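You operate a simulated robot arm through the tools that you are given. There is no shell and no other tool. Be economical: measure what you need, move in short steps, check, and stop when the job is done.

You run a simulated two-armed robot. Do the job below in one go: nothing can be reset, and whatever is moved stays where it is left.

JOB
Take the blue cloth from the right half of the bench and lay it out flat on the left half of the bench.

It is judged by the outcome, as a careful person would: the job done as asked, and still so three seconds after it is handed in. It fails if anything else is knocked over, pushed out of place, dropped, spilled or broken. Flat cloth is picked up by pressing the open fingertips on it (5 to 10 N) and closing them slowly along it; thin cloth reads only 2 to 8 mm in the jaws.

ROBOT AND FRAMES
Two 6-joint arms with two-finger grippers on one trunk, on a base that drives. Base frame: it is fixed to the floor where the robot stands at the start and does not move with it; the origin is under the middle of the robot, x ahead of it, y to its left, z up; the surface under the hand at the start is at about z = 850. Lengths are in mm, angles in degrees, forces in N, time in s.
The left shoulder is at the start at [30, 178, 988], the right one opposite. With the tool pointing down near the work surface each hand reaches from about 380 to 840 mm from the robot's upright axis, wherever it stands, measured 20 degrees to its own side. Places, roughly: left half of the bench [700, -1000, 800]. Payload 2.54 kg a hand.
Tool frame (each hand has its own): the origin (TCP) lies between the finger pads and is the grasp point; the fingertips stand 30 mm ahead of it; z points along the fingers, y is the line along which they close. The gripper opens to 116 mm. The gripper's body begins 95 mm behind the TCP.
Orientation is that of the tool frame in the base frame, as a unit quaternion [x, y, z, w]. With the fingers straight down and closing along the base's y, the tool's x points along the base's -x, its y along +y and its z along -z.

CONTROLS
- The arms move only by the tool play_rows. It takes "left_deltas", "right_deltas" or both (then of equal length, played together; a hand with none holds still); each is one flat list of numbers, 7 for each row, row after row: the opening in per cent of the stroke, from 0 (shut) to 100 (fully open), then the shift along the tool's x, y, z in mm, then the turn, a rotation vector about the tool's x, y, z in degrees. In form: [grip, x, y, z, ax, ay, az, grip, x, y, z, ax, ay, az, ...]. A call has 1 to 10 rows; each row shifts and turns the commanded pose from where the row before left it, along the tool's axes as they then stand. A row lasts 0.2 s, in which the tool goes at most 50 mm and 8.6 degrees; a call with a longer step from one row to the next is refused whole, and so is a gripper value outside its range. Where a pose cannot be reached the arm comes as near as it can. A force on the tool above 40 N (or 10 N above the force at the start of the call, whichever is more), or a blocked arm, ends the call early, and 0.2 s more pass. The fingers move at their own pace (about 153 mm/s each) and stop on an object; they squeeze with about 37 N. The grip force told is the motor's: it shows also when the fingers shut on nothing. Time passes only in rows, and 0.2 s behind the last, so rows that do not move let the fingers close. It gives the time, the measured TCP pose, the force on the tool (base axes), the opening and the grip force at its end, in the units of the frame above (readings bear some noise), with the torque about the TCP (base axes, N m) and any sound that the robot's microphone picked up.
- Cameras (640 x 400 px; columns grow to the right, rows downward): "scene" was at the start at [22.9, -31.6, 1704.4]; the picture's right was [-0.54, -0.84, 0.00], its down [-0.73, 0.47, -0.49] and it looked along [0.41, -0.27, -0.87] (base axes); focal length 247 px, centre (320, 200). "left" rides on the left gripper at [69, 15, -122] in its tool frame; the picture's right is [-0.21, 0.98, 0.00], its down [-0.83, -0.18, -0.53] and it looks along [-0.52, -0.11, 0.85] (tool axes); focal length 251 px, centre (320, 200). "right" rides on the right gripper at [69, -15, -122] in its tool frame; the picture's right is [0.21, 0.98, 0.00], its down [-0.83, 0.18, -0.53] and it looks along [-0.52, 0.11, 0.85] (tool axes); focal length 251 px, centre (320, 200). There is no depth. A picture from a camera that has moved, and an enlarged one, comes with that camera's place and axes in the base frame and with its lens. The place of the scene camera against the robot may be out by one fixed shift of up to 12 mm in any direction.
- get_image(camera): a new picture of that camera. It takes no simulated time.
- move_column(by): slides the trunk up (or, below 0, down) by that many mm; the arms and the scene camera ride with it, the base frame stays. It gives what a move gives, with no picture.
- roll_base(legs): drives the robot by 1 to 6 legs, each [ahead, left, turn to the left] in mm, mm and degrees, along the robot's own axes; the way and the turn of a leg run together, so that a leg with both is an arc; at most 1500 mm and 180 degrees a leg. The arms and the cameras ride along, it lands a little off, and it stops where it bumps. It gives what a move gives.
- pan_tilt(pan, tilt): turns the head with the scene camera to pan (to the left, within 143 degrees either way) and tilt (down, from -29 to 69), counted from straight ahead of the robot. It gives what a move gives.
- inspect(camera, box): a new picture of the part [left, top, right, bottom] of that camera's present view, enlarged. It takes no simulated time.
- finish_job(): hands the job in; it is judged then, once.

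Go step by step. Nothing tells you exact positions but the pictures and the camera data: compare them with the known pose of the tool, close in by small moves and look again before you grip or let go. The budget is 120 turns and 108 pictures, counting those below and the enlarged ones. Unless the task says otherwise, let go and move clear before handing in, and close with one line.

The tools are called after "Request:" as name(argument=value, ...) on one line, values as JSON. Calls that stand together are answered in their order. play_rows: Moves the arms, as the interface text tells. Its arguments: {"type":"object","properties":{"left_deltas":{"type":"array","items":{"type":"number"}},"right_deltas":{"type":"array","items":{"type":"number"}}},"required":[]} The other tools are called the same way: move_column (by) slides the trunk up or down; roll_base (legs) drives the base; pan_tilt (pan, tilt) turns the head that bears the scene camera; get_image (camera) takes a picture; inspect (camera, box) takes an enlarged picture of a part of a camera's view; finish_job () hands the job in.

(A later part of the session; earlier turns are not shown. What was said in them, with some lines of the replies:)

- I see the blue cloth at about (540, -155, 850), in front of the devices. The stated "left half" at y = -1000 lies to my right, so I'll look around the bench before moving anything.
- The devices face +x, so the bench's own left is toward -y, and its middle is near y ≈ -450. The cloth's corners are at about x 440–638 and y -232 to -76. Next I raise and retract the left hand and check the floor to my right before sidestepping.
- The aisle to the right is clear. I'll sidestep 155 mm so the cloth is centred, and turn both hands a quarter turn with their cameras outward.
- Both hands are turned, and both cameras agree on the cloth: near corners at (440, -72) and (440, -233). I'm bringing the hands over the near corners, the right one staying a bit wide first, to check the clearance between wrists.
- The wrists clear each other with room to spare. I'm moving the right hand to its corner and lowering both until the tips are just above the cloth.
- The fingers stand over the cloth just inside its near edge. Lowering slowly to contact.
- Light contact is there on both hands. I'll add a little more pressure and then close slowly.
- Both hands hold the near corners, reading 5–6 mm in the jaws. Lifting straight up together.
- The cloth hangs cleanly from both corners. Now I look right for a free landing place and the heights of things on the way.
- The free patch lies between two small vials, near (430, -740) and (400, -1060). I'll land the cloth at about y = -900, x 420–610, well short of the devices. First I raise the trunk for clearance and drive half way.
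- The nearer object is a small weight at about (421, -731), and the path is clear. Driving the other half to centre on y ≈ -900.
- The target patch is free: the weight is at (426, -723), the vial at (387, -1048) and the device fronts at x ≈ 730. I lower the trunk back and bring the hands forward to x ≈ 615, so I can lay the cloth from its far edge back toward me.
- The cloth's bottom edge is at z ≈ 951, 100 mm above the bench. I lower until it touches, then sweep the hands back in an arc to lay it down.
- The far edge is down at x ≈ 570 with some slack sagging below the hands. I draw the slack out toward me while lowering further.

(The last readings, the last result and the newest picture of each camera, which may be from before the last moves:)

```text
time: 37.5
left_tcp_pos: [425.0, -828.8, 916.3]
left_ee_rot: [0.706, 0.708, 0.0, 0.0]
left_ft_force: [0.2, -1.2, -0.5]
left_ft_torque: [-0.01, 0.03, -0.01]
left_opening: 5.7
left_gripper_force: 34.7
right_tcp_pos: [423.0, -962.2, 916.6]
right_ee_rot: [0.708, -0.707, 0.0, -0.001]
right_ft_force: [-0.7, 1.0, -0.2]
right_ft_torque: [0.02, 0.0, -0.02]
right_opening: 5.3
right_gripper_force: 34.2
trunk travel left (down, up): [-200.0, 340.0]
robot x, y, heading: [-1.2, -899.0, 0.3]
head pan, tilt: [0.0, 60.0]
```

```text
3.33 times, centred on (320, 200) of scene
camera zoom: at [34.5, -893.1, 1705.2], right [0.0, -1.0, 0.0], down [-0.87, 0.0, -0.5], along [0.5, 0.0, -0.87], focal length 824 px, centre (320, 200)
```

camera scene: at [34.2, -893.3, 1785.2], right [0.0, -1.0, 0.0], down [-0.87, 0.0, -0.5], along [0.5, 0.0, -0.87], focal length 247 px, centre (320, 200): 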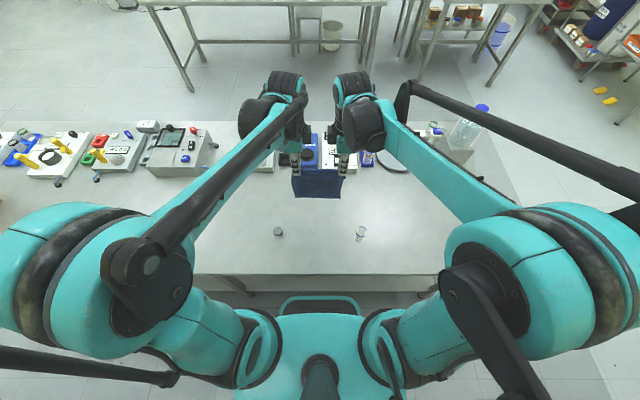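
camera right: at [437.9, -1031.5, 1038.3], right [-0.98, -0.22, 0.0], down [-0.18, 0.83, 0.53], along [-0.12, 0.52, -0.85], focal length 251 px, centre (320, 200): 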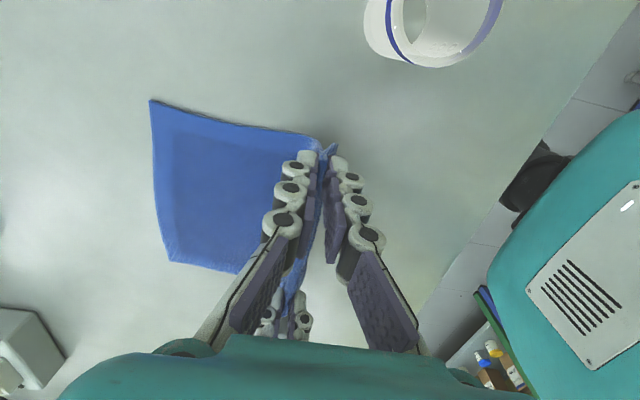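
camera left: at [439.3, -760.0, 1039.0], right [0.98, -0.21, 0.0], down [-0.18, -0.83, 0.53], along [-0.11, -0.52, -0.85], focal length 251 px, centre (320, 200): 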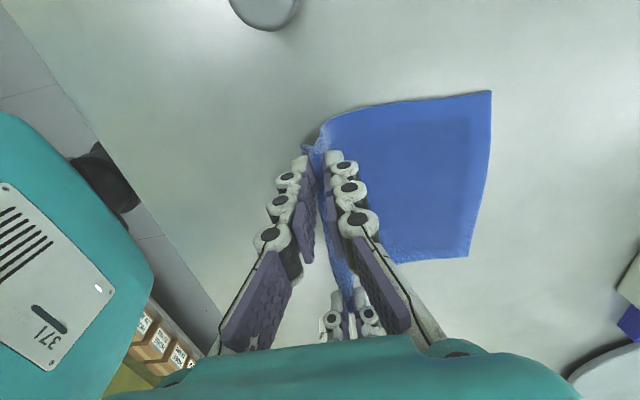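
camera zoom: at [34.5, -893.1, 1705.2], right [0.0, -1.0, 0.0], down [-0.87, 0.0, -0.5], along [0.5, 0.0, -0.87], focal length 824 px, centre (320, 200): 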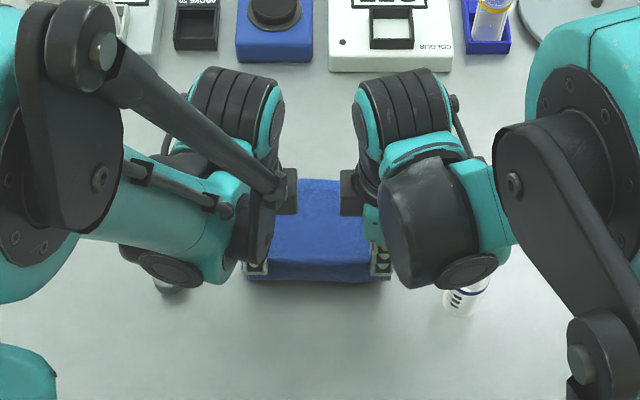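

The sheet is lying well, with a small bulge left under the hands. I keep easing back and down.

Request:
play_rows(left_deltas=[0, 0, -8, 3, 0, 0, 0, 0, 0, -6, 6, 0, 0, 0, 0, 0, -4, 6, 0, 0, 0, 0, 0, -2, 6, 0, 0, 0, 0, 0, 0, 5, 0, 0, 0], right_deltas=[0, 0, 8, 3, 0, 0, 0, 0, 0, 6, 6, 0, 0, 0, 0, 0, 4, 6, 0, 0, 0, 0, 0, 2, 6, 0, 0, 0, 0, 0, 0, 5, 0, 0, 0])

Request:
inspect(camera="left", box=[240, 60, 560, 260])

Request:
inspect(camera="right", box=[100, 60, 420, 260])

```text
time: 38.7
left_tcp_pos: [403.7, -829.7, 891.1]
left_ee_rot: [0.707, 0.708, 0.0, 0.0]
left_ft_force: [-0.1, -0.4, -0.1]
left_ft_torque: [-0.02, 0.0, -0.01]
left_opening: 5.9
left_gripper_force: 34.5
right_tcp_pos: [403.0, -963.0, 890.8]
right_ee_rot: [0.708, -0.706, 0.0, 0.0]
right_ft_force: [0.3, 0.4, 0.0]
right_ft_torque: [-0.02, 0.01, 0.05]
right_opening: 5.1
right_gripper_force: 33.6
trunk travel left (down, up): [-200.0, 340.0]
robot x, y, heading: [-1.9, -895.4, 0.1]
head pan, tilt: [0.0, 60.0]
```

```text
2.00 times, centred on (400, 160) of left
camera zoom: at [419.2, -760.2, 1013.1], right [0.98, -0.21, 0.0], down [-0.18, -0.83, 0.53], along [-0.11, -0.52, -0.85], focal length 503 px, centre (160, 280)
```

zoom: 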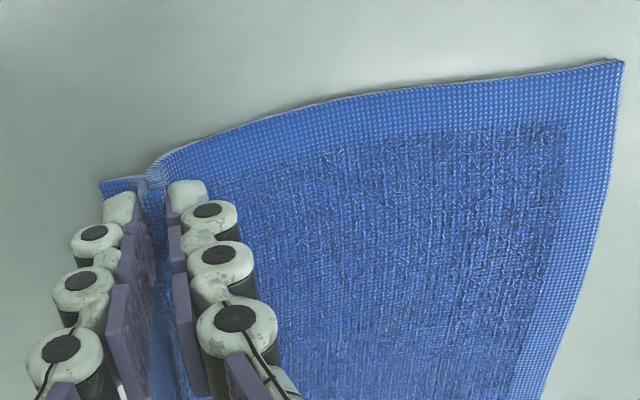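

```text
2.00 times, centred on (260, 160) of right
camera zoom: at [417.4, -1031.8, 1012.7], right [-0.98, -0.22, 0.0], down [-0.18, 0.83, 0.53], along [-0.12, 0.52, -0.85], focal length 503 px, centre (440, 280)
```

zoom: 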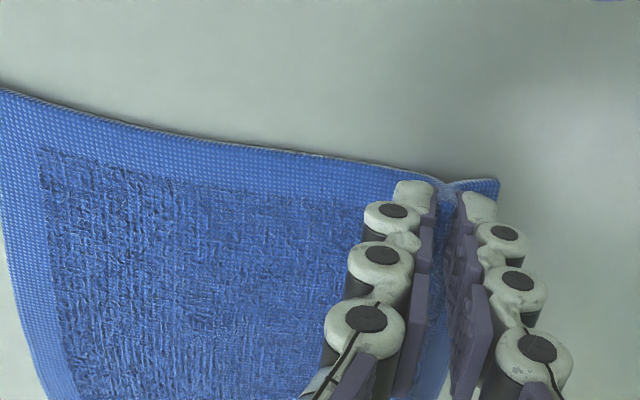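

The near flap lies outward the right way and the sheet is smooth. Lowering the last few mm, then opening slowly so the ridge spreads.

Request:
play_rows(left_deltas=[0, 0, 0, 4, 0, 0, 0, 0, 0, 0, 3, 0, 0, 0, 0, 0, 0, 1, 0, 0, 0, 0, 0, 0, 0, 0, 0, 0], right_deltas=[0, 0, 0, 4, 0, 0, 0, 0, 0, 0, 3, 0, 0, 0, 0, 0, 0, 1, 0, 0, 0, 0, 0, 0, 0, 0, 0, 0])

```text
time: 39.7
left_tcp_pos: [404.2, -829.0, 883.2]
left_ee_rot: [0.706, 0.708, 0.0, 0.001]
left_ft_force: [0.5, 0.0, 0.6]
left_ft_torque: [0.01, -0.01, 0.01]
left_opening: 5.6
left_gripper_force: 33.9
right_tcp_pos: [402.0, -962.2, 882.8]
right_ee_rot: [0.708, -0.706, 0.001, 0.0]
right_ft_force: [-0.4, -0.5, 0.8]
right_ft_torque: [-0.03, 0.02, 0.02]
right_opening: 5.4
right_gripper_force: 34.2
trunk travel left (down, up): [-200.0, 340.0]
robot x, y, heading: [1.0, -894.6, 0.1]
head pan, tilt: [0.0, 60.0]
```

Request:
play_rows(left_deltas=[4, 0, 0, 1.5, 0, 0, 0, 8, 0, 0, 0.5, 0, 0, 0, 12, 0, 0, 0, 0, 0, 0, 16, 0, 0, 0, 0, 0, 0, 20, 0, 0, 0, 0, 0, 0, 24, 0, 0, 0, 0, 0, 0, 28, 0, 0, 0, 0, 0, 0, 32, 0, 0, 0, 0, 0, 0, 36, 0, 0, 0, 0, 0, 0, 36, 0, 0, 0, 0, 0, 0], right_deltas=[4, 0, 0, 1.5, 0, 0, 0, 8, 0, 0, 0.5, 0, 0, 0, 12, 0, 0, 0, 0, 0, 0, 16, 0, 0, 0, 0, 0, 0, 20, 0, 0, 0, 0, 0, 0, 24, 0, 0, 0, 0, 0, 0, 28, 0, 0, 0, 0, 0, 0, 32, 0, 0, 0, 0, 0, 0, 36, 0, 0, 0, 0, 0, 0, 36, 0, 0, 0, 0, 0, 0])

Request:
inspect(camera="left", box=[200, 60, 520, 260])

Request:
inspect(camera="right", box=[120, 60, 440, 260])

```text
time: 41.9
left_tcp_pos: [403.8, -829.7, 881.8]
left_ee_rot: [0.706, 0.708, 0.0, 0.0]
left_ft_force: [-0.1, 0.4, 4.9]
left_ft_torque: [0.01, -0.02, 0.0]
left_opening: 40.8
left_gripper_force: 4.7
right_tcp_pos: [401.9, -961.8, 879.8]
right_ee_rot: [0.708, -0.707, 0.0, -0.001]
right_ft_force: [-0.5, -0.4, 4.6]
right_ft_torque: [-0.01, -0.03, -0.01]
right_opening: 41.4
right_gripper_force: 5.3
trunk travel left (down, up): [-200.0, 340.0]
robot x, y, heading: [-0.4, -895.5, -0.2]
head pan, tilt: [0.0, 60.0]
```

```text
2.00 times, centred on (360, 160) of left
camera zoom: at [418.4, -760.1, 1003.5], right [0.98, -0.21, 0.0], down [-0.18, -0.83, 0.53], along [-0.11, -0.52, -0.85], focal length 503 px, centre (240, 280)
```

zoom: 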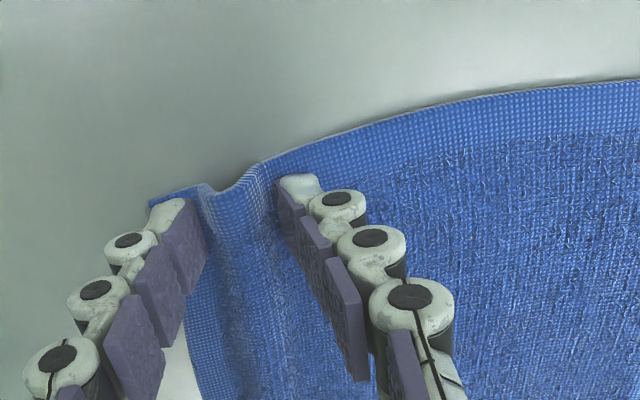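

```text
2.00 times, centred on (280, 160) of right
camera zoom: at [417.2, -1031.5, 1002.6], right [-0.98, -0.22, 0.0], down [-0.18, 0.83, 0.53], along [-0.11, 0.52, -0.85], focal length 503 px, centre (400, 280)
```

zoom: 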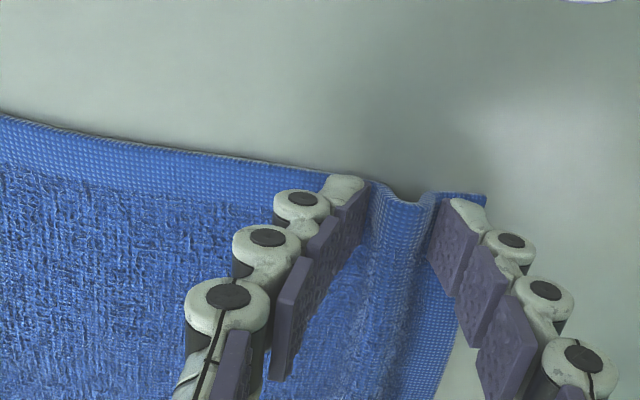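

The near edge has a small ridge between the fingers. I'll press a touch more and keep spreading to pull it flat.

Request:
play_rows(left_deltas=[36, 0, 0, 0.7, 0, 0, 0, 39, 0, 0, 0, 0, 0, 0, 42, 0, 0, 0, 0, 0, 0, 45, 0, 0, 0, 0, 0, 0, 48, 0, 0, 0, 0, 0, 0, 51, 0, 0, 0, 0, 0, 0, 51, 0, 0, 0, 0, 0, 0], right_deltas=[36, 0, 0, 0.7, 0, 0, 0, 39, 0, 0, 0, 0, 0, 0, 42, 0, 0, 0, 0, 0, 0, 45, 0, 0, 0, 0, 0, 0, 48, 0, 0, 0, 0, 0, 0, 51, 0, 0, 0, 0, 0, 0, 51, 0, 0, 0, 0, 0, 0])

Request:
inspect(camera="left", box=[200, 60, 520, 260])

Request:
inspect(camera="right", box=[120, 60, 440, 260])

```text
time: 43.5
left_tcp_pos: [403.9, -829.8, 882.1]
left_ee_rot: [0.706, 0.708, 0.0, 0.001]
left_ft_force: [0.3, -0.2, 5.0]
left_ft_torque: [0.0, -0.03, -0.01]
left_opening: 56.6
left_gripper_force: 0.0
right_tcp_pos: [403.0, -962.1, 880.1]
right_ee_rot: [0.708, -0.707, 0.0, 0.001]
right_ft_force: [0.6, 0.1, 2.2]
right_ft_torque: [0.03, 0.02, -0.03]
right_opening: 58.9
right_gripper_force: 4.8
trunk travel left (down, up): [-200.0, 340.0]
robot x, y, heading: [0.6, -898.5, 0.2]
head pan, tilt: [0.0, 60.0]
```

```text
2.00 times, centred on (360, 160) of left
camera zoom: at [418.6, -760.2, 1002.6], right [0.98, -0.21, 0.0], down [-0.18, -0.83, 0.53], along [-0.11, -0.52, -0.85], focal length 503 px, centre (240, 280)
```

zoom: 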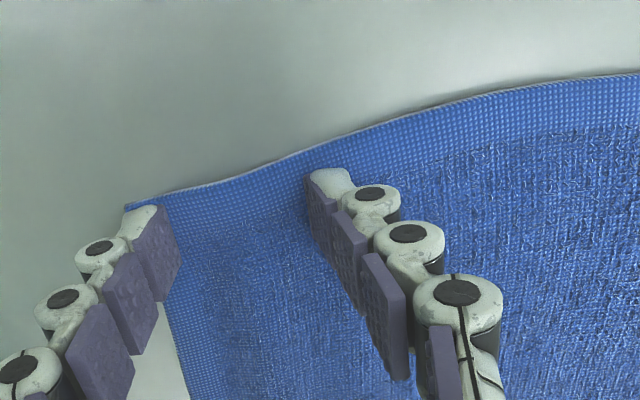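

```text
2.00 times, centred on (280, 160) of right
camera zoom: at [417.4, -1031.5, 1001.8], right [-0.98, -0.22, 0.0], down [-0.18, 0.83, 0.53], along [-0.12, 0.52, -0.85], focal length 503 px, centre (400, 280)
```

zoom: 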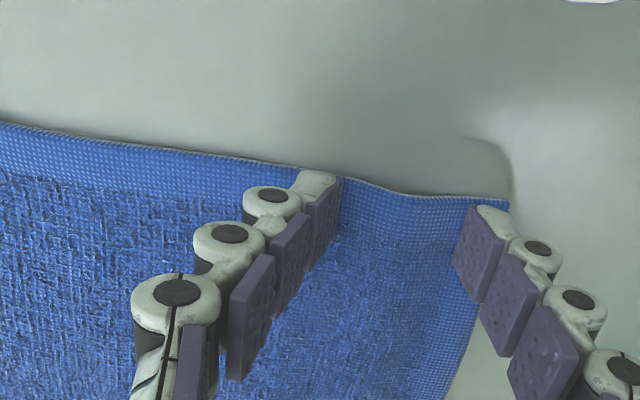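

The ridges are pulled flat. Lifting both hands straight up and looking at the whole cloth.

Request:
play_rows(left_deltas=[49, 0, 0, -5, 0, 0, 0, 49, 0, 0, -15, 0, 0, 0, 49, 0, 0, -30, 0, 0, 0, 49, 0, 0, -40, 0, 0, 0, 49, 0, 0, -40, 0, 0, 0, 49, 0, 0, -40, 0, 0, 0, 49, 0, 0, -40, 0, 0, 0], right_deltas=[51, 0, 0, -5, 0, 0, 0, 51, 0, 0, -15, 0, 0, 0, 51, 0, 0, -30, 0, 0, 0, 51, 0, 0, -40, 0, 0, 0, 51, 0, 0, -40, 0, 0, 0, 51, 0, 0, -40, 0, 0, 0, 51, 0, 0, -40, 0, 0, 0])

Request:
get_image(camera="scene")

Request:
get_image(camera="left")

Request:
get_image(camera="right")

```text
time: 45.1
left_tcp_pos: [402.7, -831.0, 1092.4]
left_ee_rot: [0.707, 0.708, 0.001, 0.0]
left_ft_force: [0.7, -0.7, 0.2]
left_ft_torque: [0.0, -0.02, -0.01]
left_opening: 56.7
left_gripper_force: 0.1
right_tcp_pos: [400.5, -960.5, 1090.0]
right_ee_rot: [0.708, -0.707, 0.0, 0.001]
right_ft_force: [-0.1, 0.1, -0.2]
right_ft_torque: [0.01, -0.01, 0.01]
right_opening: 59.1
right_gripper_force: 0.0
trunk travel left (down, up): [-200.0, 340.0]
robot x, y, heading: [-0.8, -898.2, 0.2]
head pan, tilt: [0.0, 60.0]
```

```text
70 pictures are left
camera scene: at [32.4, -893.2, 1705.2], right [0.0, -1.0, 0.0], down [-0.87, 0.0, -0.5], along [0.5, 0.0, -0.87], focal length 247 px, centre (320, 200)
```

scene: 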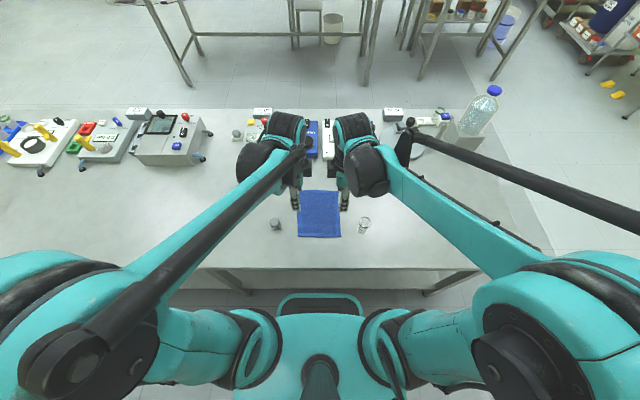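

```text
69 pictures are left
camera left: at [417.8, -761.3, 1213.9], right [0.98, -0.21, 0.0], down [-0.18, -0.83, 0.53], along [-0.11, -0.52, -0.85], focal length 251 px, centre (320, 200)
```

left: 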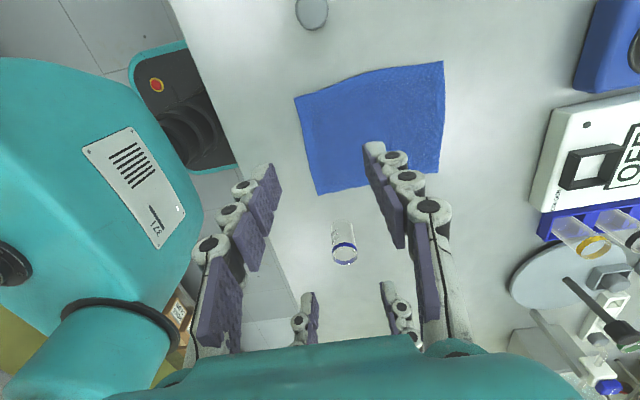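

```text
68 pictures are left
camera right: at [416.0, -1030.8, 1212.7], right [-0.98, -0.22, 0.0], down [-0.18, 0.83, 0.53], along [-0.11, 0.52, -0.85], focal length 251 px, centre (320, 200)
```

right: 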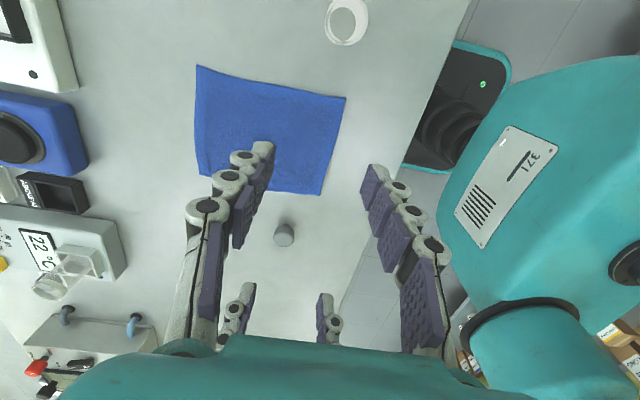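

The cloth lies open between the weight and the vial, neither of which was touched. One closer look at its flatness.

Request:
inspect(camera="left", box=[280, 40, 460, 210])

Request:
inspect(camera="scene", box=[260, 170, 380, 250])

```text
2.35 times, centred on (370, 125) of left
camera zoom: at [417.8, -761.3, 1213.9], right [0.98, -0.21, 0.0], down [-0.18, -0.83, 0.53], along [-0.11, -0.52, -0.85], focal length 592 px, centre (202, 376)
```

zoom: 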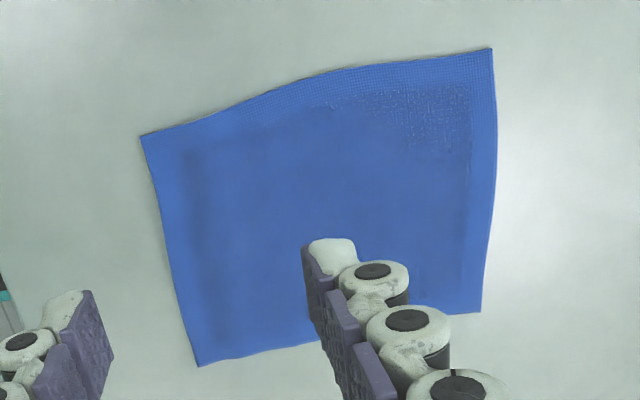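

```text
5.00 times, centred on (320, 210) of scene
camera zoom: at [32.4, -893.2, 1705.2], right [0.0, -1.0, 0.0], down [-0.87, 0.0, -0.5], along [0.5, 0.0, -0.87], focal length 1237 px, centre (320, 150)
```

zoom: 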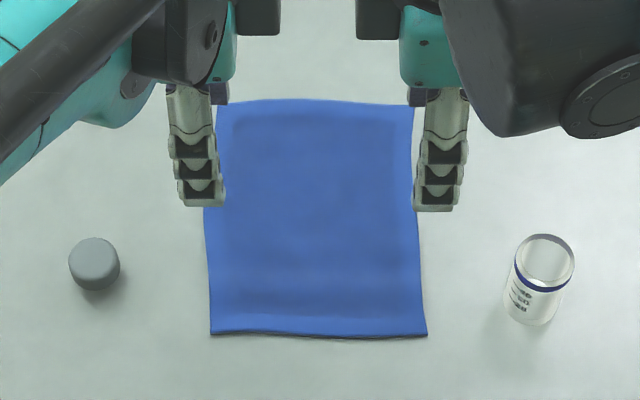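

The cloth is flat with no folds, the hands are clear above it, and nothing else has moved. Handing in.

Request:
finish_job()

```text
The job is handed in.
```

The blue cloth is laid out flat on the left half of the bench, centred at about (465, -895), and nothing else was disturbed.
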